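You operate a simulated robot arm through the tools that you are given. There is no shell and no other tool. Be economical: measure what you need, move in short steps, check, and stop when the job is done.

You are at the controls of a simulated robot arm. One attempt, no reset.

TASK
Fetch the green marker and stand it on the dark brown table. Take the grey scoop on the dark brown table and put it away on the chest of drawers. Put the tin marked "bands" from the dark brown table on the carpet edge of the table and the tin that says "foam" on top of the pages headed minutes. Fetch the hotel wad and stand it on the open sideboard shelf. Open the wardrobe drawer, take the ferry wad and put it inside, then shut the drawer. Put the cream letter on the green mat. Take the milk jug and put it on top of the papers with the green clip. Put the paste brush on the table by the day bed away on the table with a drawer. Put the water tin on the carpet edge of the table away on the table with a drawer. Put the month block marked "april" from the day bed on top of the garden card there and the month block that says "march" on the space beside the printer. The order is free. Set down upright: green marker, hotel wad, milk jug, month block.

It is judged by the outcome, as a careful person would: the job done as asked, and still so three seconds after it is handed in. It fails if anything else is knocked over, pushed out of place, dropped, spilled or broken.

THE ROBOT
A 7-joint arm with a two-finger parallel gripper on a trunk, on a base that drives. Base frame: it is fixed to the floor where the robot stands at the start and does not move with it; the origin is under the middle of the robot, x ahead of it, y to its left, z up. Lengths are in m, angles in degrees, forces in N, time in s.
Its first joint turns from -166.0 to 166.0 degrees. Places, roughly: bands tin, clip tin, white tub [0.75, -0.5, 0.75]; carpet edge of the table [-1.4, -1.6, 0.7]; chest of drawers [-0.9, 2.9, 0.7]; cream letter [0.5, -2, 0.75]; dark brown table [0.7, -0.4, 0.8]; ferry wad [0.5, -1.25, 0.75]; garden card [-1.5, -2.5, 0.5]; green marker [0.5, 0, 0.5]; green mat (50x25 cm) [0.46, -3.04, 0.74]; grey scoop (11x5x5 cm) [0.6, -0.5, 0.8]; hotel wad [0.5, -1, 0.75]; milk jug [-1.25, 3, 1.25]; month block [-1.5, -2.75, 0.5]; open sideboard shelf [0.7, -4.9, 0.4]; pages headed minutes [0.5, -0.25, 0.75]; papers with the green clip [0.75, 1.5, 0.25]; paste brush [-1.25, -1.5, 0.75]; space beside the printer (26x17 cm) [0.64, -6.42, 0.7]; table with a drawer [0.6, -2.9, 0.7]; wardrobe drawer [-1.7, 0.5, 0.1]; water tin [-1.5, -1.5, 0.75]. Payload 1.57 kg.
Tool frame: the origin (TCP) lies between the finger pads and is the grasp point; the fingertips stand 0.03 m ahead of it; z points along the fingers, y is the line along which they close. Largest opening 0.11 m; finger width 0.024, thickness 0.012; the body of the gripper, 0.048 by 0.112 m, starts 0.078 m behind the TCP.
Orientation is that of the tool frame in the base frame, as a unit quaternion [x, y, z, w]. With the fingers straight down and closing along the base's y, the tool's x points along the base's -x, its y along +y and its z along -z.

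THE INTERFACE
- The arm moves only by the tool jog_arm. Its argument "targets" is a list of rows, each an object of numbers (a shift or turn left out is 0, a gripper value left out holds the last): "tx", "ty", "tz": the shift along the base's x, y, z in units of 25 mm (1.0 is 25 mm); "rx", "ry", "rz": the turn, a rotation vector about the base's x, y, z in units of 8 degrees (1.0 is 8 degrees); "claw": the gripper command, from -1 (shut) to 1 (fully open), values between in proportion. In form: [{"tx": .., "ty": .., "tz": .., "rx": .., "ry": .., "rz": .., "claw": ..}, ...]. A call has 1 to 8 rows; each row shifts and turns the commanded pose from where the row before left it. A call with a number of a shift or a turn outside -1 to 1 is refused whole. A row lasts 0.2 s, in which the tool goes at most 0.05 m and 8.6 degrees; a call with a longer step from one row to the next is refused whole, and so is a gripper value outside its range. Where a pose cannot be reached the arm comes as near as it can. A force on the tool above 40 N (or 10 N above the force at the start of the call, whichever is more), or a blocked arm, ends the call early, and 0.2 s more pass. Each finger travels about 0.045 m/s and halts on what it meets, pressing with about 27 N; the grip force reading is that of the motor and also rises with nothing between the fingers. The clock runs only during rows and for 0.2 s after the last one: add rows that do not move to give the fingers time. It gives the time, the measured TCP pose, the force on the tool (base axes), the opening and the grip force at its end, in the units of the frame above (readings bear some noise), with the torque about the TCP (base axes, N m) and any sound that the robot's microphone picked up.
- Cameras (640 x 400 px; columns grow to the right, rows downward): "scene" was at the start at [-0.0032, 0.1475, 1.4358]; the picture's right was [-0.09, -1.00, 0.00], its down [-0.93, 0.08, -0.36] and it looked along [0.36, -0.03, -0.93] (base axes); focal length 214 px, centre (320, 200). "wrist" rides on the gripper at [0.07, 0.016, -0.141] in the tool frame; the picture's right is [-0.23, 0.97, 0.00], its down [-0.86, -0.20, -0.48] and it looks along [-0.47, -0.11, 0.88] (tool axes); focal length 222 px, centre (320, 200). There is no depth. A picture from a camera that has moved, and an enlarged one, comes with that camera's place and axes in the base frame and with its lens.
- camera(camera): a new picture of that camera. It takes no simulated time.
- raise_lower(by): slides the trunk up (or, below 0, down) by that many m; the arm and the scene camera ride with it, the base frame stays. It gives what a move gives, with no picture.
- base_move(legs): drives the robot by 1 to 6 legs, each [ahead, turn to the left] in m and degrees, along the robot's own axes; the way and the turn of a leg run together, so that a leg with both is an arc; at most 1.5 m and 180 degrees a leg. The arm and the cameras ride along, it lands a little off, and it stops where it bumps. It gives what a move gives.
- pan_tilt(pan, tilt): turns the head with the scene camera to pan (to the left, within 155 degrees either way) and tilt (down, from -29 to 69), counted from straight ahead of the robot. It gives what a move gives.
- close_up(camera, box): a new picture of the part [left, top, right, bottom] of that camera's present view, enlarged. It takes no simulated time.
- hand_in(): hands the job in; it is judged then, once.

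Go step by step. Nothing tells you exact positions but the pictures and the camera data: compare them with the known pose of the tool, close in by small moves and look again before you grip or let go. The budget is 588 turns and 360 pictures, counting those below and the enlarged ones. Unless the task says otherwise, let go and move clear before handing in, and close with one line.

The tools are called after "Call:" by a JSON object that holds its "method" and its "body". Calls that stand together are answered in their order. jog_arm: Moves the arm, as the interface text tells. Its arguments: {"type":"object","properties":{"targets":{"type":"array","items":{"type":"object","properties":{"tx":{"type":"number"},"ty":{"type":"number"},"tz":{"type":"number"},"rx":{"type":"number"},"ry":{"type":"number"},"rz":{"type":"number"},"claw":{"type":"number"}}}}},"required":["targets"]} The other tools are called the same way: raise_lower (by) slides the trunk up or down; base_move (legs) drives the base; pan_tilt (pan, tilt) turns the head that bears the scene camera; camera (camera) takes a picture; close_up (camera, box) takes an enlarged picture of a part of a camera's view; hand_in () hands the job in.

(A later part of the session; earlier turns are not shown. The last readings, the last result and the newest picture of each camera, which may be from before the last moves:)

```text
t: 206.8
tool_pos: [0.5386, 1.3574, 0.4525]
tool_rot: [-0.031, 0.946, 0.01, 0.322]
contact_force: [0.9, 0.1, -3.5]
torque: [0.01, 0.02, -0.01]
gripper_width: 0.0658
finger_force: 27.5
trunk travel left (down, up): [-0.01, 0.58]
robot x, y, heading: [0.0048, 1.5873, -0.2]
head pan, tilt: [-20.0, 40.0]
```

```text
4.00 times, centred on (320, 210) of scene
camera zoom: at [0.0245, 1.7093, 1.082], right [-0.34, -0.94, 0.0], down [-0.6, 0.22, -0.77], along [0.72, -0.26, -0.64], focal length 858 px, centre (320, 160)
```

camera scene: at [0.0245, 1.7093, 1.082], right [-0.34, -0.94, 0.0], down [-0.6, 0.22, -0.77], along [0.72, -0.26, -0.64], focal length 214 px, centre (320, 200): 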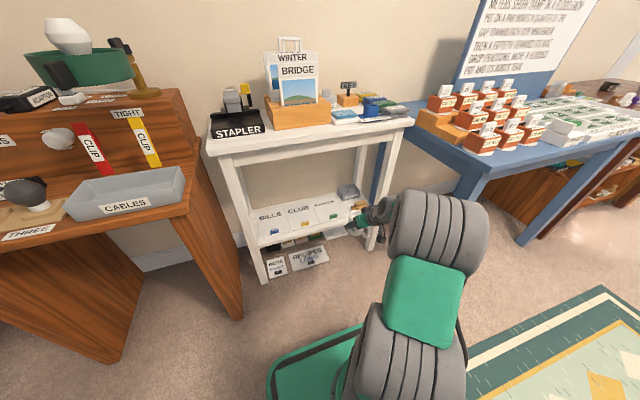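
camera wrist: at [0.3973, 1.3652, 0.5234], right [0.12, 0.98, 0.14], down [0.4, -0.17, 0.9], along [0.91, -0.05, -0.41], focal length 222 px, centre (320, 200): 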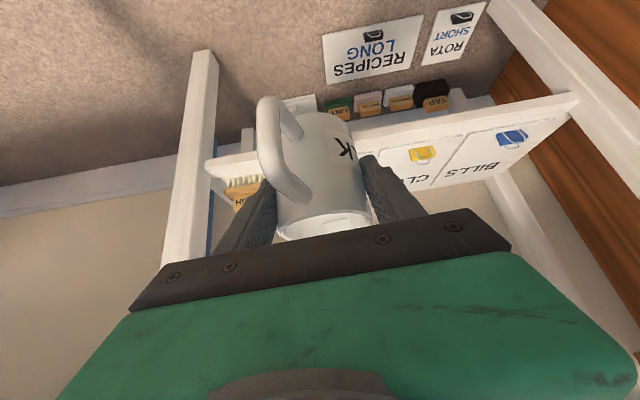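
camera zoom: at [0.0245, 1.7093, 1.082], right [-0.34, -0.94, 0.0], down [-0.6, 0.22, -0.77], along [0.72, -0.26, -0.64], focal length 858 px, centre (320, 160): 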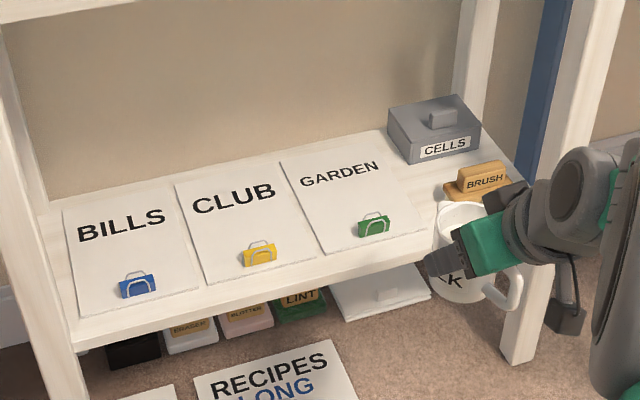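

Page spans x 0.715–0.90, y 1.315–1.447; green clip up to x≈0.745. Jug target centre (0.825,1.38). Advance.

Call:
{"method": "jog_arm", "body": {"targets": [{"tx": 0.5, "ty": 0.15, "tz": -0.2}, {"tx": 0.8, "ty": 0.15, "tz": -0.2}, {"tx": 0.8, "ty": 0.15, "tz": -0.2}, {"tx": 0.8, "ty": 0.15, "tz": -0.2}, {"tx": 0.8, "ty": 0.15, "tz": -0.2}, {"tx": 0.8, "ty": 0.15, "tz": -0.2}, {"tx": 0.5}]}}

Call:
{"method": "camera", "body": {"camera": "wrist"}}

Call:
{"method": "close_up", "body": {"camera": "scene", "box": [240, 120, 464, 260]}}

```text
t: 208.4
tool_pos: [0.664, 1.3811, 0.42]
tool_rot: [-0.03, 0.946, 0.01, 0.321]
contact_force: [-0.2, 0.6, -3.5]
torque: [0.02, 0.02, -0.02]
gripper_width: 0.0659
finger_force: 26.9
trunk travel left (down, up): [-0.01, 0.58]
robot x, y, heading: [0.0034, 1.5844, 0.1]
head pan, tilt: [-20.0, 40.0]
```

```text
256 pictures are left
camera wrist: at [0.5223, 1.3889, 0.4916], right [0.12, 0.98, 0.14], down [0.4, -0.17, 0.9], along [0.91, -0.05, -0.41], focal length 222 px, centre (320, 200)
```

wrist: 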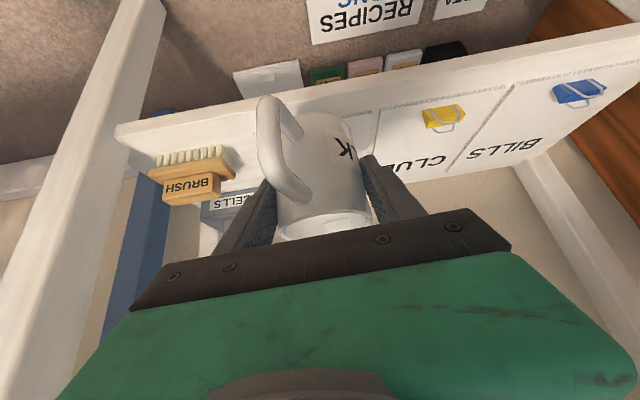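

```text
2.86 times, centred on (352, 190) of scene
camera zoom: at [0.0245, 1.7092, 1.082], right [-0.34, -0.94, 0.0], down [-0.6, 0.22, -0.77], along [0.72, -0.26, -0.64], focal length 613 px, centre (229, 229)
```

zoom: 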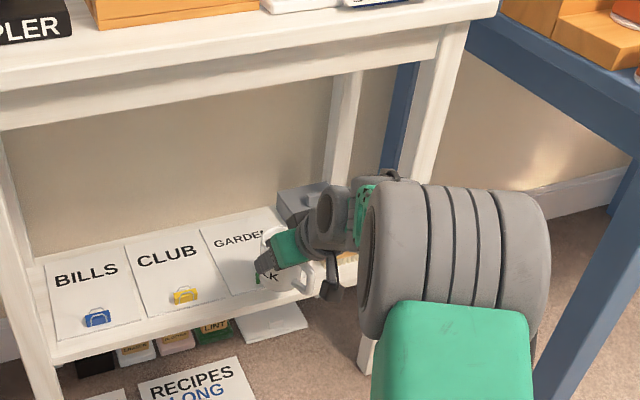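

Call:
{"method": "jog_arm", "body": {"targets": [{"tx": 0.5}, {"tx": 0.8}, {"tx": 0.8}, {"tx": 0.5}]}}

Call:
{"method": "close_up", "body": {"camera": "scene", "box": [240, 120, 464, 260]}}

```text
t: 209.4
tool_pos: [0.7298, 1.3811, 0.4209]
tool_rot: [-0.031, 0.946, 0.01, 0.323]
contact_force: [-0.2, -0.7, -2.4]
torque: [0.02, 0.04, 0.0]
gripper_width: 0.0656
finger_force: 27.1
trunk travel left (down, up): [-0.01, 0.58]
robot x, y, heading: [0.0036, 1.5855, -0.1]
head pan, tilt: [-20.0, 40.0]
```

```text
2.86 times, centred on (352, 190) of scene
camera zoom: at [0.0245, 1.7092, 1.082], right [-0.34, -0.94, 0.0], down [-0.6, 0.22, -0.77], along [0.72, -0.26, -0.64], focal length 613 px, centre (229, 229)
```

zoom: 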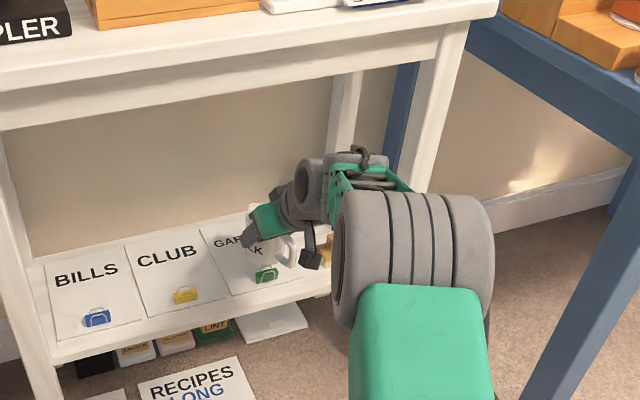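

Call:
{"method": "jog_arm", "body": {"targets": [{"tx": 0.5}, {"tx": 0.8}, {"tx": 0.8}, {"tx": 0.8}, {"tx": 0.5}]}}

Call:
{"method": "close_up", "body": {"camera": "scene", "box": [240, 120, 464, 260]}}

Call:
{"method": "camera", "body": {"camera": "wrist"}}

```text
t: 210.7
tool_pos: [0.8152, 1.3805, 0.4235]
tool_rot: [-0.031, 0.946, 0.011, 0.322]
contact_force: [0.4, -0.5, -2.3]
torque: [-0.01, 0.06, -0.01]
gripper_width: 0.066
finger_force: 26.8
trunk travel left (down, up): [-0.01, 0.58]
robot x, y, heading: [0.0016, 1.5847, 0.0]
head pan, tilt: [-20.0, 40.0]
```

```text
2.86 times, centred on (352, 190) of scene
camera zoom: at [0.0245, 1.7092, 1.082], right [-0.34, -0.94, 0.0], down [-0.6, 0.22, -0.77], along [0.72, -0.26, -0.64], focal length 613 px, centre (229, 229)
```

zoom: 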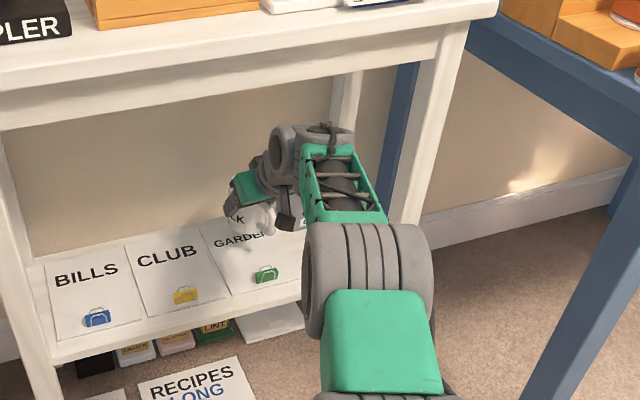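

```text
252 pictures are left
camera wrist: at [0.6733, 1.3886, 0.4936], right [0.12, 0.98, 0.14], down [0.4, -0.17, 0.9], along [0.91, -0.05, -0.41], focal length 222 px, centre (320, 200)
```

wrist: 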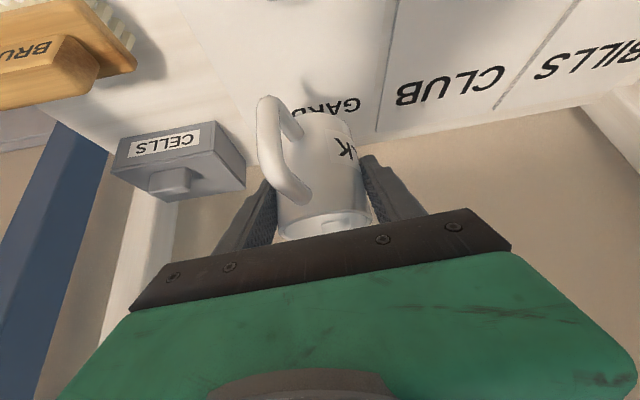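

Call:
{"method": "jog_arm", "body": {"targets": [{"tz": -0.4}, {"tz": -0.4}, {"tz": -0.4}, {"tz": -0.3}]}}

Call:
{"method": "jog_arm", "body": {"targets": [{"tz": -0.12}, {"tz": -0.12}, {"tz": -0.12}]}}

Call:
{"method": "camera", "body": {"camera": "wrist"}}

```text
t: 211.7
tool_pos: [0.8134, 1.3807, 0.3863]
tool_rot: [-0.03, 0.946, 0.01, 0.323]
contact_force: [0.1, 1.1, -3.9]
torque: [0.03, 0.04, 0.0]
gripper_width: 0.0658
finger_force: 27.0
trunk travel left (down, up): [-0.01, 0.58]
robot x, y, heading: [0.0046, 1.5852, 0.1]
head pan, tilt: [-20.0, 40.0]
```

```text
t: 212.4
tool_pos: [0.815, 1.3797, 0.3754]
tool_rot: [-0.031, 0.946, 0.01, 0.322]
contact_force: [0.7, 0.4, -3.7]
torque: [0.04, 0.01, -0.04]
gripper_width: 0.0659
finger_force: 26.8
trunk travel left (down, up): [-0.01, 0.58]
robot x, y, heading: [0.0072, 1.584, -0.1]
head pan, tilt: [-20.0, 40.0]
```

```text
251 pictures are left
camera wrist: at [0.6722, 1.3884, 0.4465], right [0.12, 0.98, 0.14], down [0.4, -0.17, 0.9], along [0.91, -0.05, -0.41], focal length 222 px, centre (320, 200)
```

wrist: 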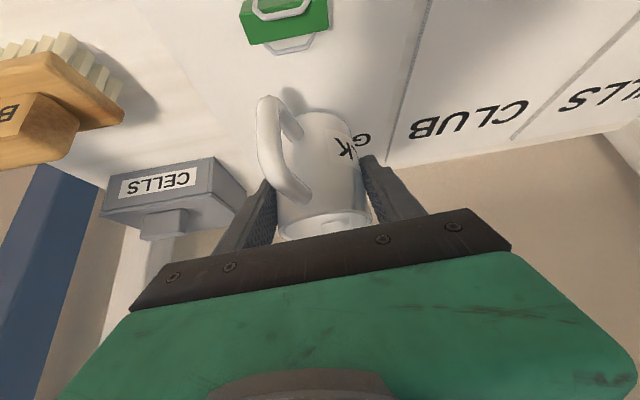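

Call:
{"method": "jog_arm", "body": {"targets": [{"tz": -0.12}, {"tz": -0.12}, {"tz": -0.12}]}}

```text
t: 213.2
tool_pos: [0.8149, 1.3814, 0.3703]
tool_rot: [-0.031, 0.945, 0.009, 0.324]
contact_force: [-2.5, -0.9, 6.1]
torque: [0.1, 0.37, 0.01]
gripper_width: 0.0658
finger_force: 27.6
trunk travel left (down, up): [-0.01, 0.58]
robot x, y, heading: [0.0049, 1.5885, 0.1]
head pan, tilt: [-20.0, 40.0]
```

Contact; release gently and withdraw along the tool axis.

Call:
{"method": "jog_arm", "body": {"targets": [{"claw": 0.3}, {"claw": 0.55}, {}, {}, {"tx": -0.3, "ty": -0.02, "tz": 0.4}, {"tx": -0.6, "ty": -0.04, "tz": 0.79}, {"tx": -0.6, "ty": -0.04, "tz": 0.79}, {"tx": -0.6, "ty": -0.04, "tz": 0.79}]}}

Call:
{"method": "camera", "body": {"camera": "wrist"}}

```text
t: 215.1
tool_pos: [0.7615, 1.3769, 0.4357]
tool_rot: [-0.031, 0.946, 0.01, 0.322]
contact_force: [-0.2, -0.3, -0.5]
torque: [0.02, -0.02, -0.03]
gripper_width: 0.0853
finger_force: 0.0
trunk travel left (down, up): [-0.01, 0.58]
robot x, y, heading: [0.002, 1.5884, 0.2]
head pan, tilt: [-20.0, 40.0]
```

```text
250 pictures are left
camera wrist: at [0.6193, 1.3844, 0.5059], right [0.12, 0.98, 0.14], down [0.4, -0.17, 0.9], along [0.91, -0.05, -0.41], focal length 222 px, centre (320, 200)
```

wrist: 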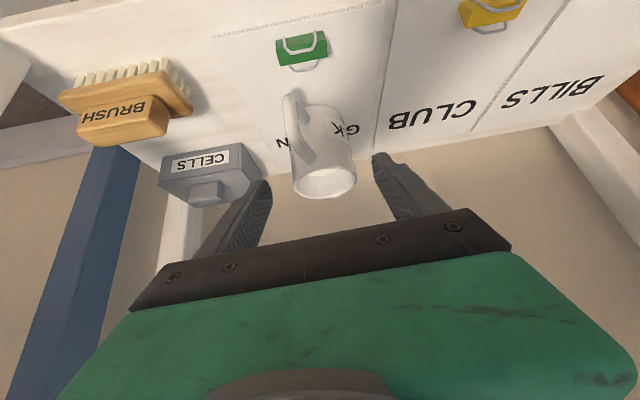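

The jug stands on the green-clip papers. I back out, raise the trunk, return the tool to pointing down and drive back to the dark brown table for the bands tin.

Call:
{"method": "base_move", "body": {"legs": [[-0.5, 0]]}}

Call:
{"method": "raise_lower", "body": {"by": 0.4}}

Call:
{"method": "jog_arm", "body": {"targets": [{"ry": 1, "tz": 1, "tx": -0.5}, {"ry": 1, "tz": 1, "tx": -0.5}, {"ry": 1, "tz": 1, "tx": -0.5}, {"ry": 1, "tz": 1, "tx": -0.5}, {"ry": 0.7, "tz": 1, "tx": -1, "claw": 1}, {"tx": -1}, {"tx": -1}, {"tx": -1}]}}

Call:
{"method": "base_move", "body": {"legs": [[0, -90], [1.2, 0], [1.07, 0], [0, 90], [0.45, 0]]}}

Call:
{"method": "pan_tilt", "body": {"pan": -10, "tilt": 50}}

Call:
{"method": "camera", "body": {"camera": "scene"}}

```text
t: 218.0
tool_pos: [0.2632, 1.3747, 0.4342]
tool_rot: [-0.029, 0.946, 0.01, 0.322]
contact_force: [-0.6, 0.5, -0.8]
torque: [-0.01, 0.02, 0.02]
gripper_width: 0.0852
finger_force: 0.1
trunk travel left (down, up): [-0.01, 0.58]
robot x, y, heading: [-0.4949, 1.5875, -0.3]
head pan, tilt: [-20.0, 40.0]
```

```text
t: 221.8
tool_pos: [0.2639, 1.375, 0.8348]
tool_rot: [-0.029, 0.946, 0.01, 0.322]
contact_force: [-0.1, -0.6, -0.4]
torque: [0.0, -0.02, -0.01]
gripper_width: 0.085
finger_force: 0.0
trunk travel left (down, up): [-0.41, 0.18]
robot x, y, heading: [-0.4969, 1.5874, -0.5]
head pan, tilt: [-20.0, 40.0]
```

```text
t: 223.6
tool_pos: [0.1221, 1.3587, 0.9462]
tool_rot: [-0.024, 1.0, 0.018, 0.0]
contact_force: [-0.2, -0.7, -0.6]
torque: [0.0, -0.03, 0.0]
gripper_width: 0.1097
finger_force: 0.1
out of reach, approached as far as the arm can: row 4, 5, 6
trunk travel left (down, up): [-0.41, 0.18]
robot x, y, heading: [-0.4965, 1.5887, -0.2]
head pan, tilt: [-20.0, 40.0]
```

```text
t: 244.9
tool_pos: [0.4439, -0.9052, 0.9456]
tool_rot: [-0.027, 0.999, 0.018, 0.0]
contact_force: [0.8, -0.1, 0.7]
torque: [0.03, 0.03, 0.01]
gripper_width: 0.1101
finger_force: 0.0
trunk travel left (down, up): [-0.41, 0.18]
robot x, y, heading: [-0.1723, -0.6801, 0.1]
head pan, tilt: [-20.0, 40.0]
```

```text
t: 245.7
tool_pos: [0.4432, -0.9059, 0.9449]
tool_rot: [-0.028, 0.999, 0.018, 0.0]
contact_force: [-0.1, 0.3, -0.5]
torque: [-0.04, -0.02, 0.0]
gripper_width: 0.11
finger_force: 0.1
trunk travel left (down, up): [-0.41, 0.18]
robot x, y, heading: [-0.1736, -0.6818, 0.0]
head pan, tilt: [-10.0, 50.0]
```

```text
249 pictures are left
camera scene: at [-0.1573, -0.542, 1.4678], right [-0.17, -0.99, 0.0], down [-0.75, 0.13, -0.64], along [0.63, -0.11, -0.77], focal length 214 px, centre (320, 200)
```

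scene: 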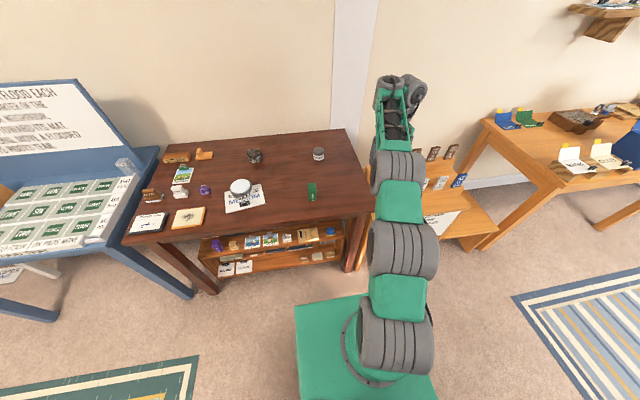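

Call:
{"method": "jog_arm", "body": {"targets": [{"tx": -0.5, "ty": 1}, {"tx": -0.5, "ty": 1}, {"tx": -0.5, "ty": 1}, {"tx": -0.5, "ty": 1}, {"tx": -0.5, "ty": 1}, {"tx": -0.5, "ty": 1}, {"tx": -0.5, "ty": 1}, {"tx": -0.5, "ty": 1}]}}

Call:
{"method": "base_move", "body": {"legs": [[0.23, 0]]}}

Call:
{"method": "camera", "body": {"camera": "wrist"}}

```text
t: 247.5
tool_pos: [0.3454, -0.7039, 0.9465]
tool_rot: [-0.028, 0.999, 0.019, 0.0]
contact_force: [0.6, 0.6, 0.5]
torque: [-0.01, 0.02, -0.04]
gripper_width: 0.11
finger_force: 0.1
trunk travel left (down, up): [-0.41, 0.18]
robot x, y, heading: [-0.1735, -0.6831, 0.1]
head pan, tilt: [-10.0, 50.0]
```

```text
t: 249.2
tool_pos: [0.5742, -0.7023, 0.9466]
tool_rot: [-0.029, 0.999, 0.018, -0.001]
contact_force: [0.3, -0.9, -0.1]
torque: [0.0, -0.04, -0.01]
gripper_width: 0.11
finger_force: 0.1
trunk travel left (down, up): [-0.41, 0.18]
robot x, y, heading: [0.0569, -0.678, 0.3]
head pan, tilt: [-10.0, 50.0]
```

```text
248 pictures are left
camera wrist: at [0.5038, -0.6944, 1.0897], right [0.17, 0.98, 0.04], down [0.87, -0.17, 0.47], along [0.47, -0.05, -0.88], focal length 222 px, centre (320, 200)
```

wrist: 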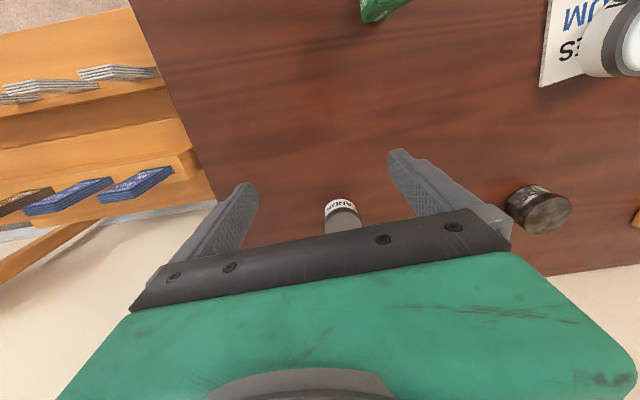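

Call:
{"method": "jog_arm", "body": {"targets": [{"tx": 1, "ty": 0.16, "rx": -0.26}, {"tx": 1, "ty": 0.16}, {"tx": 1, "ty": 0.16}, {"tx": 1, "ty": 0.16}, {"tx": 0.8, "ty": 0.16, "tz": -1}, {"tz": -1}]}}

Call:
{"method": "camera", "body": {"camera": "wrist"}}

```text
t: 250.6
tool_pos: [0.695, -0.681, 0.8968]
tool_rot: [-0.029, 1.0, 0.0, 0.0]
contact_force: [-0.4, -0.8, 0.1]
torque: [-0.01, -0.01, 0.0]
gripper_width: 0.1102
finger_force: 0.0
trunk travel left (down, up): [-0.41, 0.18]
robot x, y, heading: [0.0574, -0.6795, 0.2]
head pan, tilt: [-10.0, 50.0]
```

```text
247 pictures are left
camera wrist: at [0.6247, -0.668, 1.0391], right [0.17, 0.99, 0.0], down [0.87, -0.15, 0.48], along [0.47, -0.08, -0.88], focal length 222 px, centre (320, 200)
```

wrist: 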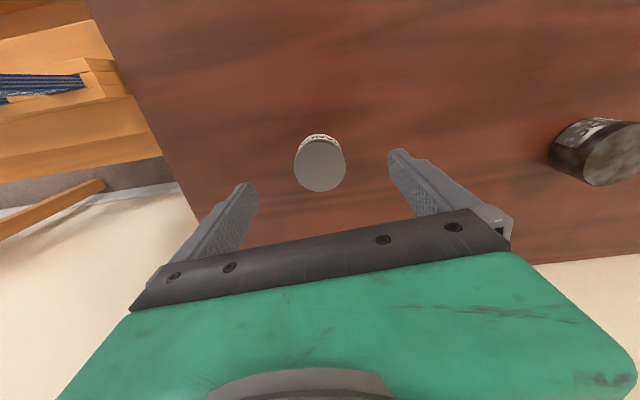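

Call:
{"method": "jog_arm", "body": {"targets": [{"tx": 0.3, "tz": -1}, {"tz": -1}, {"tz": -1}, {"tz": -1}, {"tz": -0.2}]}}

Call:
{"method": "jog_arm", "body": {"targets": [{"claw": -1}, {}, {}, {}, {}, {"tz": 0.3}]}}

Call:
{"method": "camera", "body": {"camera": "wrist"}}

```text
t: 251.8
tool_pos: [0.7291, -0.6802, 0.8035]
tool_rot: [-0.029, 1.0, 0.0, -0.004]
contact_force: [0.1, -0.5, -0.7]
torque: [0.0, 0.03, 0.0]
gripper_width: 0.1102
finger_force: 0.0
out of reach, approached as far as the arm can: row 2, 3, 4
trunk travel left (down, up): [-0.41, 0.18]
robot x, y, heading: [0.0528, -0.6772, 0.2]
head pan, tilt: [-10.0, 50.0]
```

```text
t: 253.2
tool_pos: [0.7296, -0.6801, 0.8095]
tool_rot: [-0.03, 1.0, 0.0, -0.001]
contact_force: [0.7, -0.1, -1.6]
torque: [0.02, 0.01, -0.02]
gripper_width: 0.0536
finger_force: 27.0
trunk travel left (down, up): [-0.41, 0.18]
robot x, y, heading: [0.0563, -0.6821, 0.1]
head pan, tilt: [-10.0, 50.0]
```

```text
246 pictures are left
camera wrist: at [0.6582, -0.6684, 0.9526], right [0.17, 0.99, 0.0], down [0.87, -0.15, 0.48], along [0.47, -0.08, -0.88], focal length 222 px, centre (320, 200)
```

wrist: 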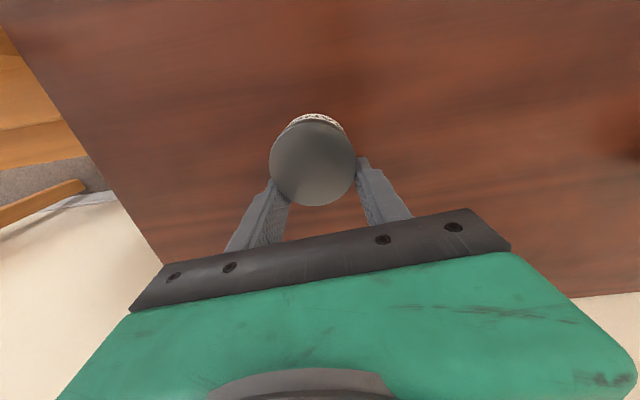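

The tin is gripped off-centre because of reach; I release, shift back 25 mm and re-grip.

Call:
{"method": "jog_arm", "body": {"targets": [{"tz": -0.3}, {"claw": 1}, {}, {}, {}, {"tx": -0.5}, {"tx": -0.5}]}}

Call:
{"method": "camera", "body": {"camera": "wrist"}}

```text
t: 254.8
tool_pos: [0.7267, -0.6804, 0.808]
tool_rot: [-0.028, 1.0, 0.0, -0.003]
contact_force: [-0.3, -0.3, 0.0]
torque: [0.0, -0.02, 0.01]
gripper_width: 0.1099
finger_force: 0.0
out of reach, approached as far as the arm can: row 6, 7
trunk travel left (down, up): [-0.41, 0.18]
robot x, y, heading: [0.0548, -0.6803, 0.0]
head pan, tilt: [-10.0, 50.0]
```

```text
245 pictures are left
camera wrist: at [0.6577, -0.6676, 0.9507], right [0.17, 0.99, 0.0], down [0.87, -0.15, 0.47], along [0.47, -0.08, -0.88], focal length 222 px, centre (320, 200)
```

wrist: 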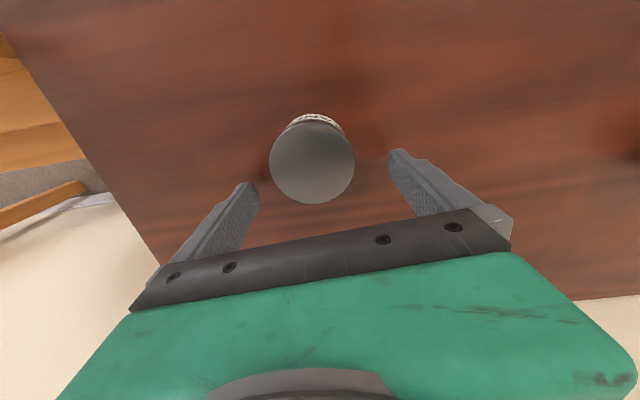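

Call:
{"method": "base_move", "body": {"legs": [[-0.024, 0]]}}

Call:
{"method": "jog_arm", "body": {"targets": [{"claw": -1}, {}, {}, {}, {}]}}

Call:
{"method": "camera", "body": {"camera": "wrist"}}

```text
t: 255.6
tool_pos: [0.7029, -0.679, 0.8069]
tool_rot: [-0.028, 1.0, 0.0, -0.003]
contact_force: [0.4, 0.2, -0.3]
torque: [0.02, -0.03, 0.02]
gripper_width: 0.1101
finger_force: 0.1
trunk travel left (down, up): [-0.41, 0.18]
robot x, y, heading: [0.0268, -0.677, 0.0]
head pan, tilt: [-10.0, 50.0]
```

```text
t: 256.8
tool_pos: [0.7028, -0.6808, 0.8072]
tool_rot: [-0.028, 1.0, -0.001, -0.004]
contact_force: [0.2, 0.0, -0.1]
torque: [0.01, -0.04, 0.0]
gripper_width: 0.0567
finger_force: 26.8
trunk travel left (down, up): [-0.41, 0.18]
robot x, y, heading: [0.0316, -0.6788, 0.3]
head pan, tilt: [-10.0, 50.0]
```

```text
244 pictures are left
camera wrist: at [0.6335, -0.6677, 0.9507], right [0.17, 0.99, 0.0], down [0.87, -0.15, 0.47], along [0.47, -0.08, -0.88], focal length 222 px, centre (320, 200)
```

wrist: 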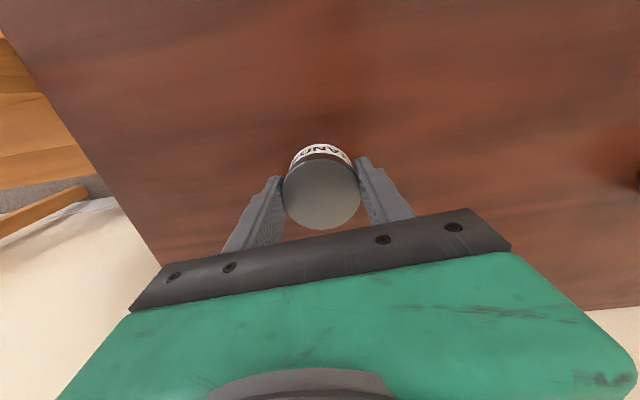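

To hold the body rather than just the lid, I open, lower the trunk 17 mm, and re-grip.

Call:
{"method": "jog_arm", "body": {"targets": [{"claw": 0.6}, {}, {}]}}

Call:
{"method": "raise_lower", "body": {"by": -0.017}}

Call:
{"method": "jog_arm", "body": {"targets": [{"claw": -1}, {}, {}, {}, {}]}}

Call:
{"method": "raise_lower", "body": {"by": 0.1}}

Call:
{"method": "camera", "body": {"camera": "wrist"}}

```text
t: 257.6
tool_pos: [0.7032, -0.6796, 0.8076]
tool_rot: [-0.029, 1.0, 0.0, -0.003]
contact_force: [-0.2, 0.5, -0.2]
torque: [0.03, -0.01, 0.0]
gripper_width: 0.0879
finger_force: 0.0
trunk travel left (down, up): [-0.41, 0.18]
robot x, y, heading: [0.0296, -0.6753, 0.4]
head pan, tilt: [-10.0, 50.0]
```

```text
t: 258.2
tool_pos: [0.7038, -0.681, 0.7914]
tool_rot: [-0.029, 1.0, 0.0, -0.003]
contact_force: [0.6, 0.3, -0.6]
torque: [-0.01, 0.03, 0.0]
gripper_width: 0.0882
finger_force: 0.1
trunk travel left (down, up): [-0.393, 0.197]
robot x, y, heading: [0.0313, -0.6813, 0.2]
head pan, tilt: [-10.0, 50.0]
```

```text
t: 259.4
tool_pos: [0.7034, -0.6802, 0.7906]
tool_rot: [-0.029, 1.0, 0.0, -0.004]
contact_force: [-0.2, -0.5, -0.5]
torque: [0.0, 0.01, 0.03]
gripper_width: 0.0569
finger_force: 27.2
trunk travel left (down, up): [-0.393, 0.197]
robot x, y, heading: [0.0297, -0.681, 0.4]
head pan, tilt: [-10.0, 50.0]
```

```text
t: 260.8
tool_pos: [0.7026, -0.6811, 0.8902]
tool_rot: [-0.028, 1.0, -0.001, -0.004]
contact_force: [-0.4, 0.9, -0.6]
torque: [0.01, -0.04, 0.0]
gripper_width: 0.0565
finger_force: 26.7
trunk travel left (down, up): [-0.493, 0.097]
robot x, y, heading: [0.0298, -0.6803, 0.5]
head pan, tilt: [-10.0, 50.0]
```

```text
243 pictures are left
camera wrist: at [0.6336, -0.6677, 1.0334], right [0.17, 0.99, 0.0], down [0.87, -0.15, 0.47], along [0.47, -0.08, -0.88], focal length 222 px, centre (320, 200)
```

wrist: 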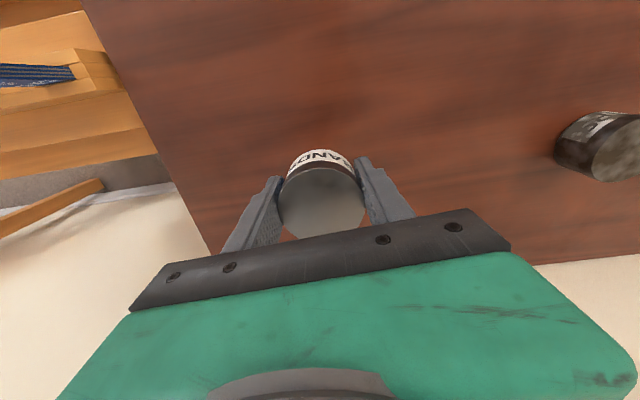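

Bands tin held. Raise, back off, and drive to the table by the day bed to look.

Call:
{"method": "raise_lower", "body": {"by": 0.09}}

Call:
{"method": "base_move", "body": {"legs": [[-0.55, 0]]}}

Call:
{"method": "jog_arm", "body": {"targets": [{"tx": -1}, {"tx": -1}, {"tx": -1}, {"tx": -1}, {"tx": -1}, {"tx": -1}, {"tx": -1}, {"tx": -1}]}}

Call:
{"method": "base_move", "body": {"legs": [[0, -106], [0.7, 0], [0, -74]]}}

Call:
{"method": "pan_tilt", "body": {"pan": 0, "tilt": 40}}

Call:
{"method": "camera", "body": {"camera": "scene"}}

```text
t: 262.0
tool_pos: [0.7029, -0.6802, 0.9801]
tool_rot: [-0.029, 1.0, -0.001, -0.003]
contact_force: [-0.2, 0.5, -0.1]
torque: [-0.01, 0.02, 0.02]
gripper_width: 0.0565
finger_force: 26.9
trunk travel left (down, up): [-0.583, 0.007]
robot x, y, heading: [0.0289, -0.6817, 0.0]
head pan, tilt: [-10.0, 50.0]
```

```text
t: 265.3
tool_pos: [0.1316, -0.6895, 0.9791]
tool_rot: [-0.021, 1.0, 0.0, -0.004]
contact_force: [-0.2, 0.1, -0.4]
torque: [0.0, 0.0, 0.02]
gripper_width: 0.0565
finger_force: 27.2
trunk travel left (down, up): [-0.583, 0.007]
robot x, y, heading: [-0.5431, -0.6756, -0.7]
head pan, tilt: [-10.0, 50.0]
```

```text
t: 267.1
tool_pos: [0.0687, -0.6943, 1.0609]
tool_rot: [-0.021, 1.0, 0.0, -0.007]
contact_force: [0.3, -0.7, 0.2]
torque: [0.0, -0.01, -0.01]
gripper_width: 0.0566
finger_force: 27.1
out of reach, approached as far as the arm can: row 1, 2, 3, 4, 5, 6, 7, 8
trunk travel left (down, up): [-0.583, 0.007]
robot x, y, heading: [-0.5429, -0.6758, -0.2]
head pan, tilt: [-10.0, 50.0]
```

```text
t: 278.6
tool_pos: [-1.3552, -1.3217, 1.0599]
tool_rot: [1.0, 0.011, 0.008, 0.0]
contact_force: [-0.5, -0.2, -1.2]
torque: [0.01, -0.02, -0.02]
gripper_width: 0.0569
finger_force: 26.7
trunk travel left (down, up): [-0.583, 0.007]
robot x, y, heading: [-0.7441, -1.3517, 178.2]
head pan, tilt: [-10.0, 50.0]
```

```text
t: 279.3
tool_pos: [-1.3548, -1.3219, 1.0596]
tool_rot: [1.0, 0.012, 0.008, -0.001]
contact_force: [0.2, -0.7, -0.9]
torque: [0.0, 0.02, -0.03]
gripper_width: 0.0567
finger_force: 26.4
trunk travel left (down, up): [-0.583, 0.007]
robot x, y, heading: [-0.7425, -1.348, 178.4]
head pan, tilt: [0.0, 40.0]
```

```text
242 pictures are left
camera scene: at [-0.7728, -1.5049, 1.6549], right [0.03, 1.0, 0.0], down [0.64, -0.02, -0.77], along [-0.77, 0.02, -0.64], focal length 214 px, centre (320, 200)
```

scene: 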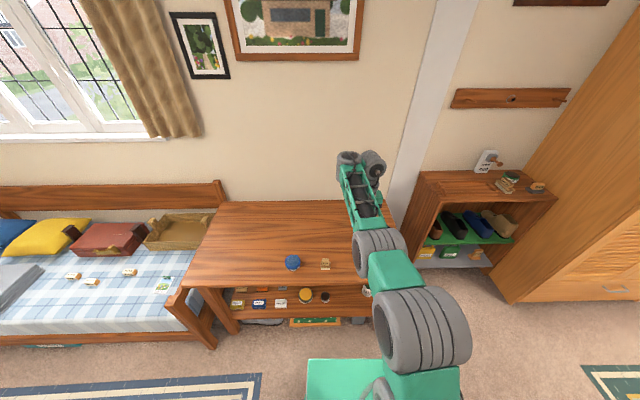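

The table by the day bed has a blue tin and a small brush near its front (carpet) edge. I free the arm from its stretched pose first.

Call:
{"method": "jog_arm", "body": {"targets": [{"tx": 1, "tz": -0.5}, {"tx": 1, "tz": -0.5}, {"tx": 1, "tz": -0.5}, {"tx": 1}]}}

Call:
{"method": "close_up", "body": {"camera": "scene", "box": [200, 190, 400, 315]}}

```text
t: 280.3
tool_pos: [-1.2794, -1.3202, 1.0855]
tool_rot: [1.0, 0.011, 0.011, 0.0]
contact_force: [-0.7, -0.1, 0.0]
torque: [0.0, -0.02, -0.01]
gripper_width: 0.0566
finger_force: 26.7
out of reach, approached as far as the arm can: row 1, 2, 3, 4
trunk travel left (down, up): [-0.583, 0.007]
robot x, y, heading: [-0.7399, -1.3492, 178.4]
head pan, tilt: [0.0, 40.0]
```

```text
3.20 times, centred on (300, 252) of scene
camera zoom: at [-0.7721, -1.5049, 1.655], right [0.03, 1.0, 0.0], down [0.64, -0.02, -0.77], along [-0.77, 0.02, -0.64], focal length 686 px, centre (384, 32)
```

zoom: 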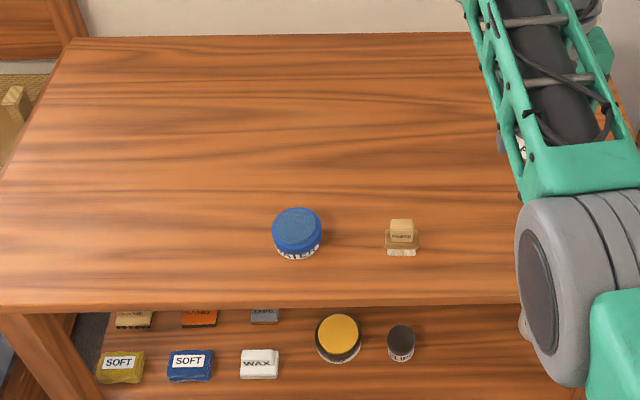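

Call:
{"method": "jog_arm", "body": {"targets": [{"tx": 0.6, "tz": -1}, {"tx": 0.6, "tz": -1}, {"tx": 0.6, "tz": -1}, {"tx": 0.6, "tz": -1}, {"tx": 0.6, "tz": -1}, {"tx": 0.6, "tz": -1}]}}

Call:
{"method": "camera", "body": {"camera": "scene"}}

```text
t: 281.7
tool_pos: [-1.2455, -1.3218, 1.0832]
tool_rot: [1.0, 0.011, 0.013, -0.001]
contact_force: [0.1, -0.4, 0.3]
torque: [-0.03, 0.02, 0.03]
gripper_width: 0.0568
finger_force: 27.0
out of reach, approached as far as the arm can: row 1, 2, 3, 4, 5, 6
trunk travel left (down, up): [-0.583, 0.007]
robot x, y, heading: [-0.7429, -1.3503, 178.1]
head pan, tilt: [0.0, 40.0]
```

```text
240 pictures are left
camera scene: at [-0.7728, -1.5049, 1.6549], right [0.03, 1.0, 0.0], down [0.64, -0.02, -0.77], along [-0.77, 0.02, -0.64], focal length 214 px, centre (320, 200)
```

scene: 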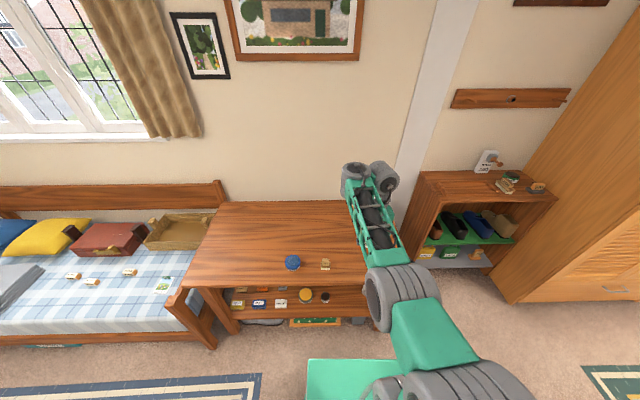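

Call:
{"method": "jog_arm", "body": {"targets": [{"tx": 1}, {"tx": 1}, {"tx": 1}, {"tx": 1}, {"tx": 1}, {"tx": 1}, {"tx": 1}, {"tx": 1}]}}

```text
t: 283.7
tool_pos: [-1.0926, -1.315, 1.0878]
tool_rot: [0.994, 0.011, 0.109, -0.015]
contact_force: [0.2, -0.4, -1.2]
torque: [0.01, 0.02, 0.02]
gripper_width: 0.0565
finger_force: 26.6
out of reach, approached as far as the arm can: row 1, 2, 3, 4, 5, 6, 7
trunk travel left (down, up): [-0.583, 0.007]
robot x, y, heading: [-0.7413, -1.3496, 178.3]
head pan, tilt: [0.0, 40.0]
stopped in row 8: the arm was blocked; the commanded pose is now the measured one
```

Call:
{"method": "jog_arm", "body": {"targets": [{"tz": -1, "ry": 0.5}, {"tz": -1, "ry": 0.5}, {"tz": -1, "ry": 0.56}, {"tz": -1}]}}

Call:
{"method": "camera", "body": {"camera": "scene"}}

```text
t: 284.2
tool_pos: [-1.0649, -1.3039, 1.0036]
tool_rot: [0.982, 0.015, 0.185, -0.026]
contact_force: [0.1, 0.2, -1.7]
torque: [0.02, -0.01, -0.02]
gripper_width: 0.0569
finger_force: 26.7
out of reach, approached as far as the arm can: row 1
trunk travel left (down, up): [-0.583, 0.007]
robot x, y, heading: [-0.7405, -1.3501, 178.3]
head pan, tilt: [0.0, 40.0]
stopped in row 2: the arm was blocked; the commanded pose is now the measured one
```

```text
239 pictures are left
camera scene: at [-0.7729, -1.5054, 1.6535], right [0.03, 1.0, 0.0], down [0.64, -0.02, -0.77], along [-0.77, 0.02, -0.64], focal length 214 px, centre (320, 200)
```

scene: 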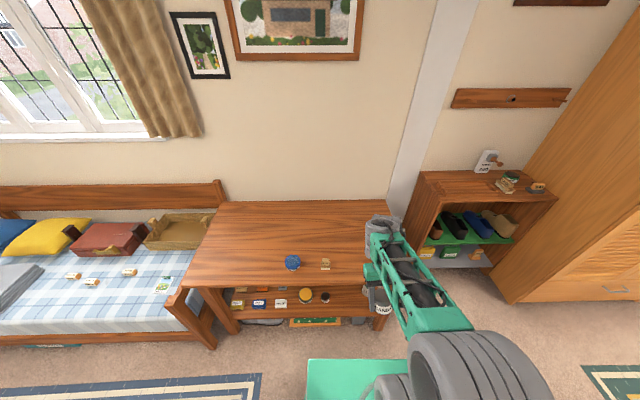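

Call:
{"method": "jog_arm", "body": {"targets": [{"tx": -0.6, "ry": 0.4}, {"tx": -0.6, "ry": 0.4}, {"tx": -0.6, "ry": 0.5}, {"tx": -0.6, "ry": 0.5}, {"tx": -0.6, "ry": 0.5}, {"tx": -0.6, "ry": 0.4}]}}

```text
t: 285.6
tool_pos: [-1.1578, -1.3024, 1.0052]
tool_rot: [1.0, 0.011, -0.005, -0.029]
contact_force: [0.3, -0.3, -1.2]
torque: [-0.02, 0.0, 0.02]
gripper_width: 0.0568
finger_force: 27.3
trunk travel left (down, up): [-0.583, 0.007]
robot x, y, heading: [-0.7422, -1.3484, 178.5]
head pan, tilt: [0.0, 40.0]
```

Water tin ≈(-1.37,-1.61), brush ≈(-1.36,-1.46), table front edge x≈-1.26, ends y≈-2.02. I'll put the bands tin at about (-1.36,-1.76) on the carpet edge. Reposition the base.

Call:
{"method": "jog_arm", "body": {"targets": [{"rx": -0.4, "ry": -0.07}]}}

Call:
{"method": "base_move", "body": {"legs": [[0, 90], [0.3, 0], [0, -88.5], [0.15, 0]]}}

Call:
{"method": "camera", "body": {"camera": "scene"}}

Call:
{"method": "camera", "body": {"camera": "wrist"}}

```text
t: 286.0
tool_pos: [-1.1581, -1.3034, 1.0066]
tool_rot: [1.0, 0.012, -0.001, 0.0]
contact_force: [1.2, 0.3, -0.6]
torque: [0.01, -0.02, 0.0]
gripper_width: 0.0568
finger_force: 26.9
trunk travel left (down, up): [-0.583, 0.007]
robot x, y, heading: [-0.7417, -1.3475, 178.3]
head pan, tilt: [0.0, 40.0]
```

```text
t: 296.8
tool_pos: [-1.3062, -1.6276, 1.0051]
tool_rot: [1.0, 0.028, -0.001, 0.0]
contact_force: [0.3, 0.1, -0.1]
torque: [0.0, -0.02, 0.0]
gripper_width: 0.0567
finger_force: 26.7
trunk travel left (down, up): [-0.583, 0.007]
robot x, y, heading: [-0.8903, -1.6589, -179.7]
head pan, tilt: [0.0, 40.0]
```

```text
238 pictures are left
camera scene: at [-0.9157, -1.8154, 1.6549], right [-0.01, 1.0, 0.0], down [0.64, 0.0, -0.77], along [-0.77, 0.0, -0.64], focal length 214 px, centre (320, 200)
```

scene: 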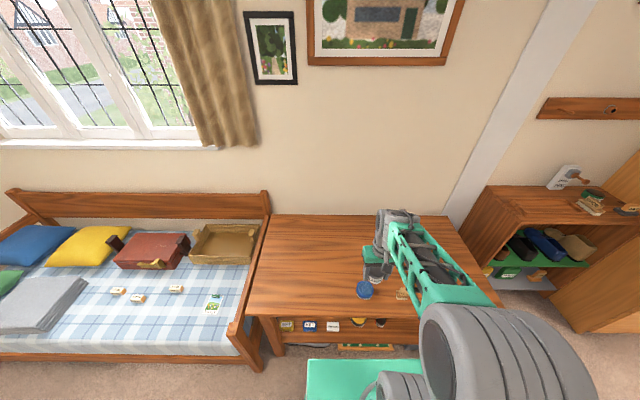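

```text
237 pictures are left
camera wrist: at [-1.236, -1.64, 1.1481], right [-0.17, -0.99, 0.0], down [-0.86, 0.15, 0.48], along [-0.47, 0.08, -0.88], focal length 222 px, centre (320, 200)
```

wrist: 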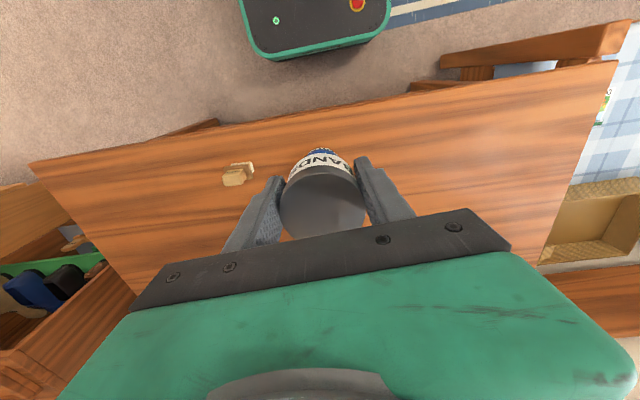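

Call:
{"method": "jog_arm", "body": {"targets": [{"tx": -0.4, "ty": -0.95}, {"tx": -0.4, "ty": -0.95}, {"tx": -0.4, "ty": -0.95}, {"tx": -0.4, "ty": -0.95}, {"tx": -0.4, "ty": -0.95}, {"tx": -0.16, "ty": -0.95}, {"tz": -1}, {"tz": -1}]}}

Call:
{"method": "jog_arm", "body": {"targets": [{"tz": -1}, {"tz": -1}, {"tz": -1}, {"tz": -1}, {"tz": -1}, {"tz": -0.4}]}}

Call:
{"method": "camera", "body": {"camera": "wrist"}}

```text
t: 298.6
tool_pos: [-1.36, -1.7719, 0.9546]
tool_rot: [1.0, 0.029, -0.001, 0.0]
contact_force: [-0.8, 0.2, -0.3]
torque: [0.03, -0.01, -0.04]
gripper_width: 0.0567
finger_force: 27.4
trunk travel left (down, up): [-0.583, 0.007]
robot x, y, heading: [-0.8927, -1.6566, -179.7]
head pan, tilt: [0.0, 40.0]
```

```text
t: 300.0
tool_pos: [-1.3596, -1.7718, 0.8217]
tool_rot: [1.0, 0.029, -0.001, 0.0]
contact_force: [0.7, -0.3, -0.8]
torque: [-0.02, -0.02, -0.01]
gripper_width: 0.0568
finger_force: 26.7
trunk travel left (down, up): [-0.583, 0.007]
robot x, y, heading: [-0.8915, -1.6568, -179.3]
head pan, tilt: [0.0, 40.0]
```

```text
236 pictures are left
camera wrist: at [-1.2896, -1.7831, 0.9637], right [-0.17, -0.99, 0.0], down [-0.86, 0.15, 0.48], along [-0.47, 0.08, -0.88], focal length 222 px, centre (320, 200)
```

wrist: 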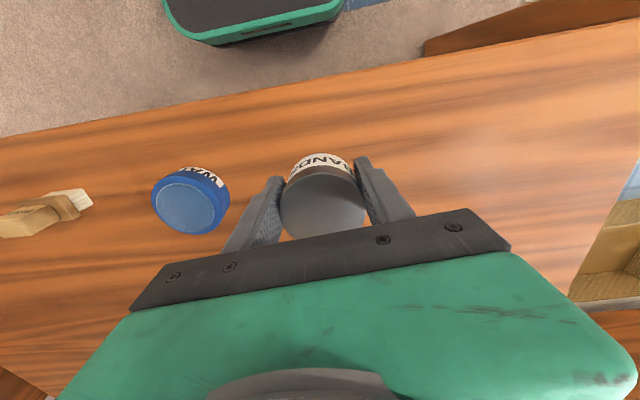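

Call:
{"method": "jog_arm", "body": {"targets": [{"tz": -0.6}, {"tz": -0.4}, {"tz": -0.2}, {"tz": -0.2}, {"tz": -0.15}, {"tz": -0.15}]}}

```text
t: 301.4
tool_pos: [-1.3605, -1.7721, 0.7787]
tool_rot: [1.0, 0.029, 0.0, 0.0]
contact_force: [-0.5, 0.5, -0.8]
torque: [-0.03, 0.01, -0.01]
gripper_width: 0.0568
finger_force: 26.5
trunk travel left (down, up): [-0.583, 0.007]
robot x, y, heading: [-0.8903, -1.6545, -179.9]
head pan, tilt: [0.0, 40.0]
```

Call:
{"method": "jog_arm", "body": {"targets": [{"tz": -0.2}, {"tz": -0.2}, {"tz": -0.2}, {"tz": -0.2}, {"tz": -0.2}, {"tz": -0.2}]}}

Call:
{"method": "camera", "body": {"camera": "wrist"}}

```text
t: 302.8
tool_pos: [-1.3594, -1.7712, 0.7498]
tool_rot: [1.0, 0.029, -0.002, 0.0]
contact_force: [4.1, 0.3, 21.4]
torque: [-0.19, -0.46, 0.06]
gripper_width: 0.0571
finger_force: 27.1
trunk travel left (down, up): [-0.583, 0.007]
robot x, y, heading: [-0.8908, -1.6593, -179.6]
head pan, tilt: [0.0, 40.0]
```

```text
235 pictures are left
camera wrist: at [-1.2888, -1.7827, 0.8922], right [-0.17, -0.99, 0.0], down [-0.86, 0.15, 0.48], along [-0.48, 0.08, -0.88], focal length 222 px, centre (320, 200)
```

wrist: 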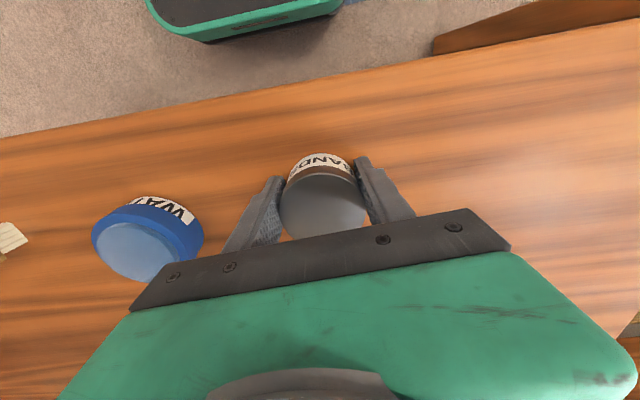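

Call:
{"method": "jog_arm", "body": {"targets": [{"tz": 0.1}, {"claw": 0.5}, {}, {}, {"tz": 1}, {"tz": 1}, {"tz": 1}, {"tz": 1}]}}

Call:
{"method": "jog_arm", "body": {"targets": [{"ty": 1, "claw": 1}, {"ty": 1}, {"ty": 1}, {"ty": 1}, {"ty": 1}, {"ty": 1}]}}

Call:
{"method": "camera", "body": {"camera": "wrist"}}

```text
t: 304.6
tool_pos: [-1.3614, -1.7687, 0.851]
tool_rot: [1.0, 0.029, -0.001, 0.0]
contact_force: [-0.5, -0.2, 0.1]
torque: [-0.01, -0.01, 0.01]
gripper_width: 0.0826
finger_force: 0.1
trunk travel left (down, up): [-0.583, 0.007]
robot x, y, heading: [-0.8935, -1.6587, -179.7]
head pan, tilt: [0.0, 40.0]
```

```text
t: 306.0
tool_pos: [-1.3615, -1.6195, 0.8518]
tool_rot: [1.0, 0.029, -0.001, 0.0]
contact_force: [-0.1, -1.1, -0.9]
torque: [-0.01, -0.05, 0.02]
gripper_width: 0.1099
finger_force: 0.0
trunk travel left (down, up): [-0.583, 0.007]
robot x, y, heading: [-0.8894, -1.6577, -179.5]
head pan, tilt: [0.0, 40.0]
```

```text
234 pictures are left
camera wrist: at [-1.2901, -1.6319, 0.9932], right [-0.17, -0.99, 0.0], down [-0.86, 0.15, 0.48], along [-0.47, 0.08, -0.88], focal length 222 px, centre (320, 200)
```

wrist: 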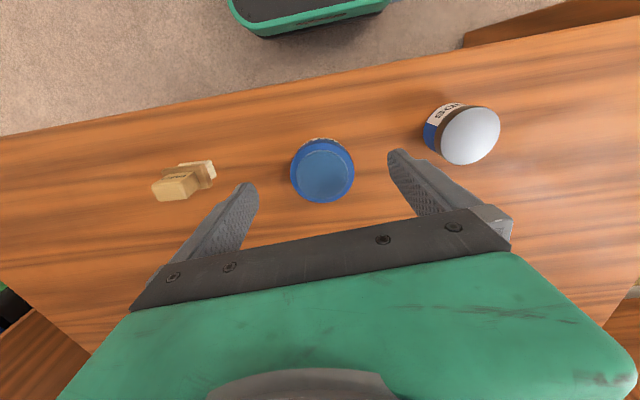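

Bands tin stands on the carpet edge. Now the water tin right below, at (-1.378,-1.619).

Call:
{"method": "jog_arm", "body": {"targets": [{"tx": -0.6, "tz": -1}, {"tz": -1}, {"tz": -1}, {"tz": -0.95}]}}

Call:
{"method": "camera", "body": {"camera": "wrist"}}

Call:
{"method": "jog_arm", "body": {"targets": [{"claw": -1}, {}, {}, {}, {}]}}

```text
t: 307.0
tool_pos: [-1.3735, -1.6197, 0.7531]
tool_rot: [1.0, 0.029, 0.0, 0.0]
contact_force: [0.5, -0.9, 0.2]
torque: [0.0, 0.02, 0.01]
gripper_width: 0.1103
finger_force: 0.0
trunk travel left (down, up): [-0.583, 0.007]
robot x, y, heading: [-0.8938, -1.6571, -179.6]
head pan, tilt: [0.0, 40.0]
```

```text
233 pictures are left
camera wrist: at [-1.3032, -1.6313, 0.895], right [-0.17, -0.99, 0.0], down [-0.86, 0.15, 0.48], along [-0.47, 0.08, -0.88], focal length 222 px, centre (320, 200)
```

wrist: 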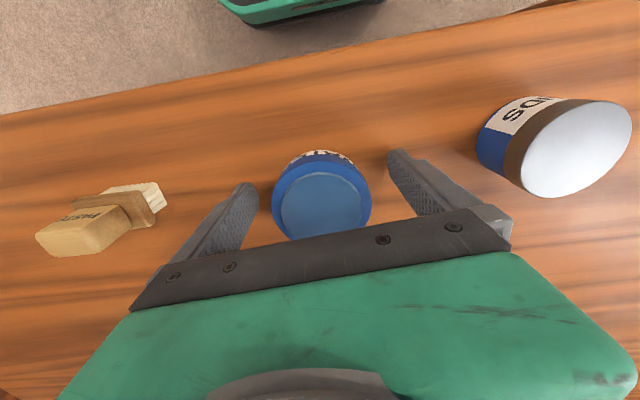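

```text
t: 308.2
tool_pos: [-1.3749, -1.6204, 0.7533]
tool_rot: [1.0, 0.029, -0.001, 0.0]
contact_force: [-0.1, 2.7, 0.8]
torque: [0.06, 0.02, -0.08]
gripper_width: 0.0725
finger_force: 26.6
trunk travel left (down, up): [-0.583, 0.007]
robot x, y, heading: [-0.8899, -1.655, -179.7]
head pan, tilt: [0.0, 40.0]
```

Water tin gripped. Lift and drive to the table with a drawer.

Call:
{"method": "jog_arm", "body": {"targets": [{"tz": 0.5}, {"tz": 1}, {"tz": 1}, {"tz": 1}, {"tz": 1}, {"tz": 1}, {"tz": 1}, {"tz": 1}]}}

Call:
{"method": "base_move", "body": {"legs": [[0, 127.7], [1.3, 0], [0, 52]]}}

Call:
{"method": "pan_tilt", "body": {"pan": 0, "tilt": 40}}

Call:
{"method": "camera", "body": {"camera": "scene"}}

```text
t: 310.0
tool_pos: [-1.3753, -1.621, 0.9391]
tool_rot: [1.0, 0.029, -0.001, 0.0]
contact_force: [0.5, 1.0, -3.1]
torque: [-0.02, -0.03, -0.01]
gripper_width: 0.0725
finger_force: 27.1
trunk travel left (down, up): [-0.583, 0.007]
robot x, y, heading: [-0.8885, -1.6587, -179.4]
head pan, tilt: [0.0, 40.0]
```

```text
t: 324.1
tool_pos: [0.4072, -2.6594, 0.9383]
tool_rot: [-0.035, 0.999, -0.001, 0.001]
contact_force: [0.5, -0.5, -3.1]
torque: [-0.01, 0.02, -0.03]
gripper_width: 0.0725
finger_force: 27.0
trunk travel left (down, up): [-0.583, 0.007]
robot x, y, heading: [-0.0752, -2.6295, 1.1]
head pan, tilt: [0.0, 40.0]
```

```text
t: 324.7
tool_pos: [0.4071, -2.6589, 0.9392]
tool_rot: [-0.035, 0.999, 0.0, 0.001]
contact_force: [-0.1, -0.7, -2.0]
torque: [0.0, 0.03, 0.0]
gripper_width: 0.0726
finger_force: 26.7
trunk travel left (down, up): [-0.583, 0.007]
robot x, y, heading: [-0.0786, -2.6275, 1.0]
head pan, tilt: [0.0, 40.0]
```

```text
232 pictures are left
camera scene: at [-0.0529, -2.4752, 1.6549], right [0.02, -1.0, 0.0], down [-0.64, -0.01, -0.77], along [0.77, 0.01, -0.64], focal length 214 px, centre (320, 200)
```

scene: 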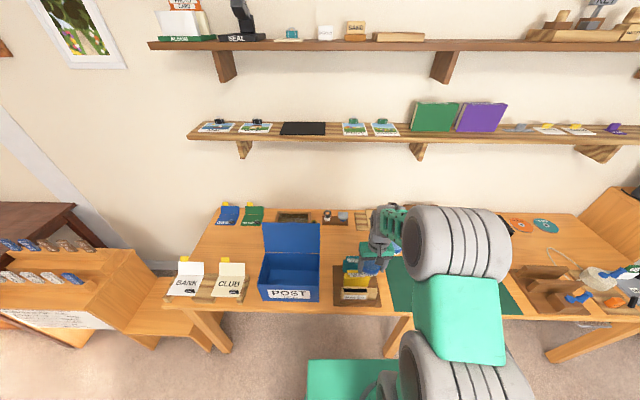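

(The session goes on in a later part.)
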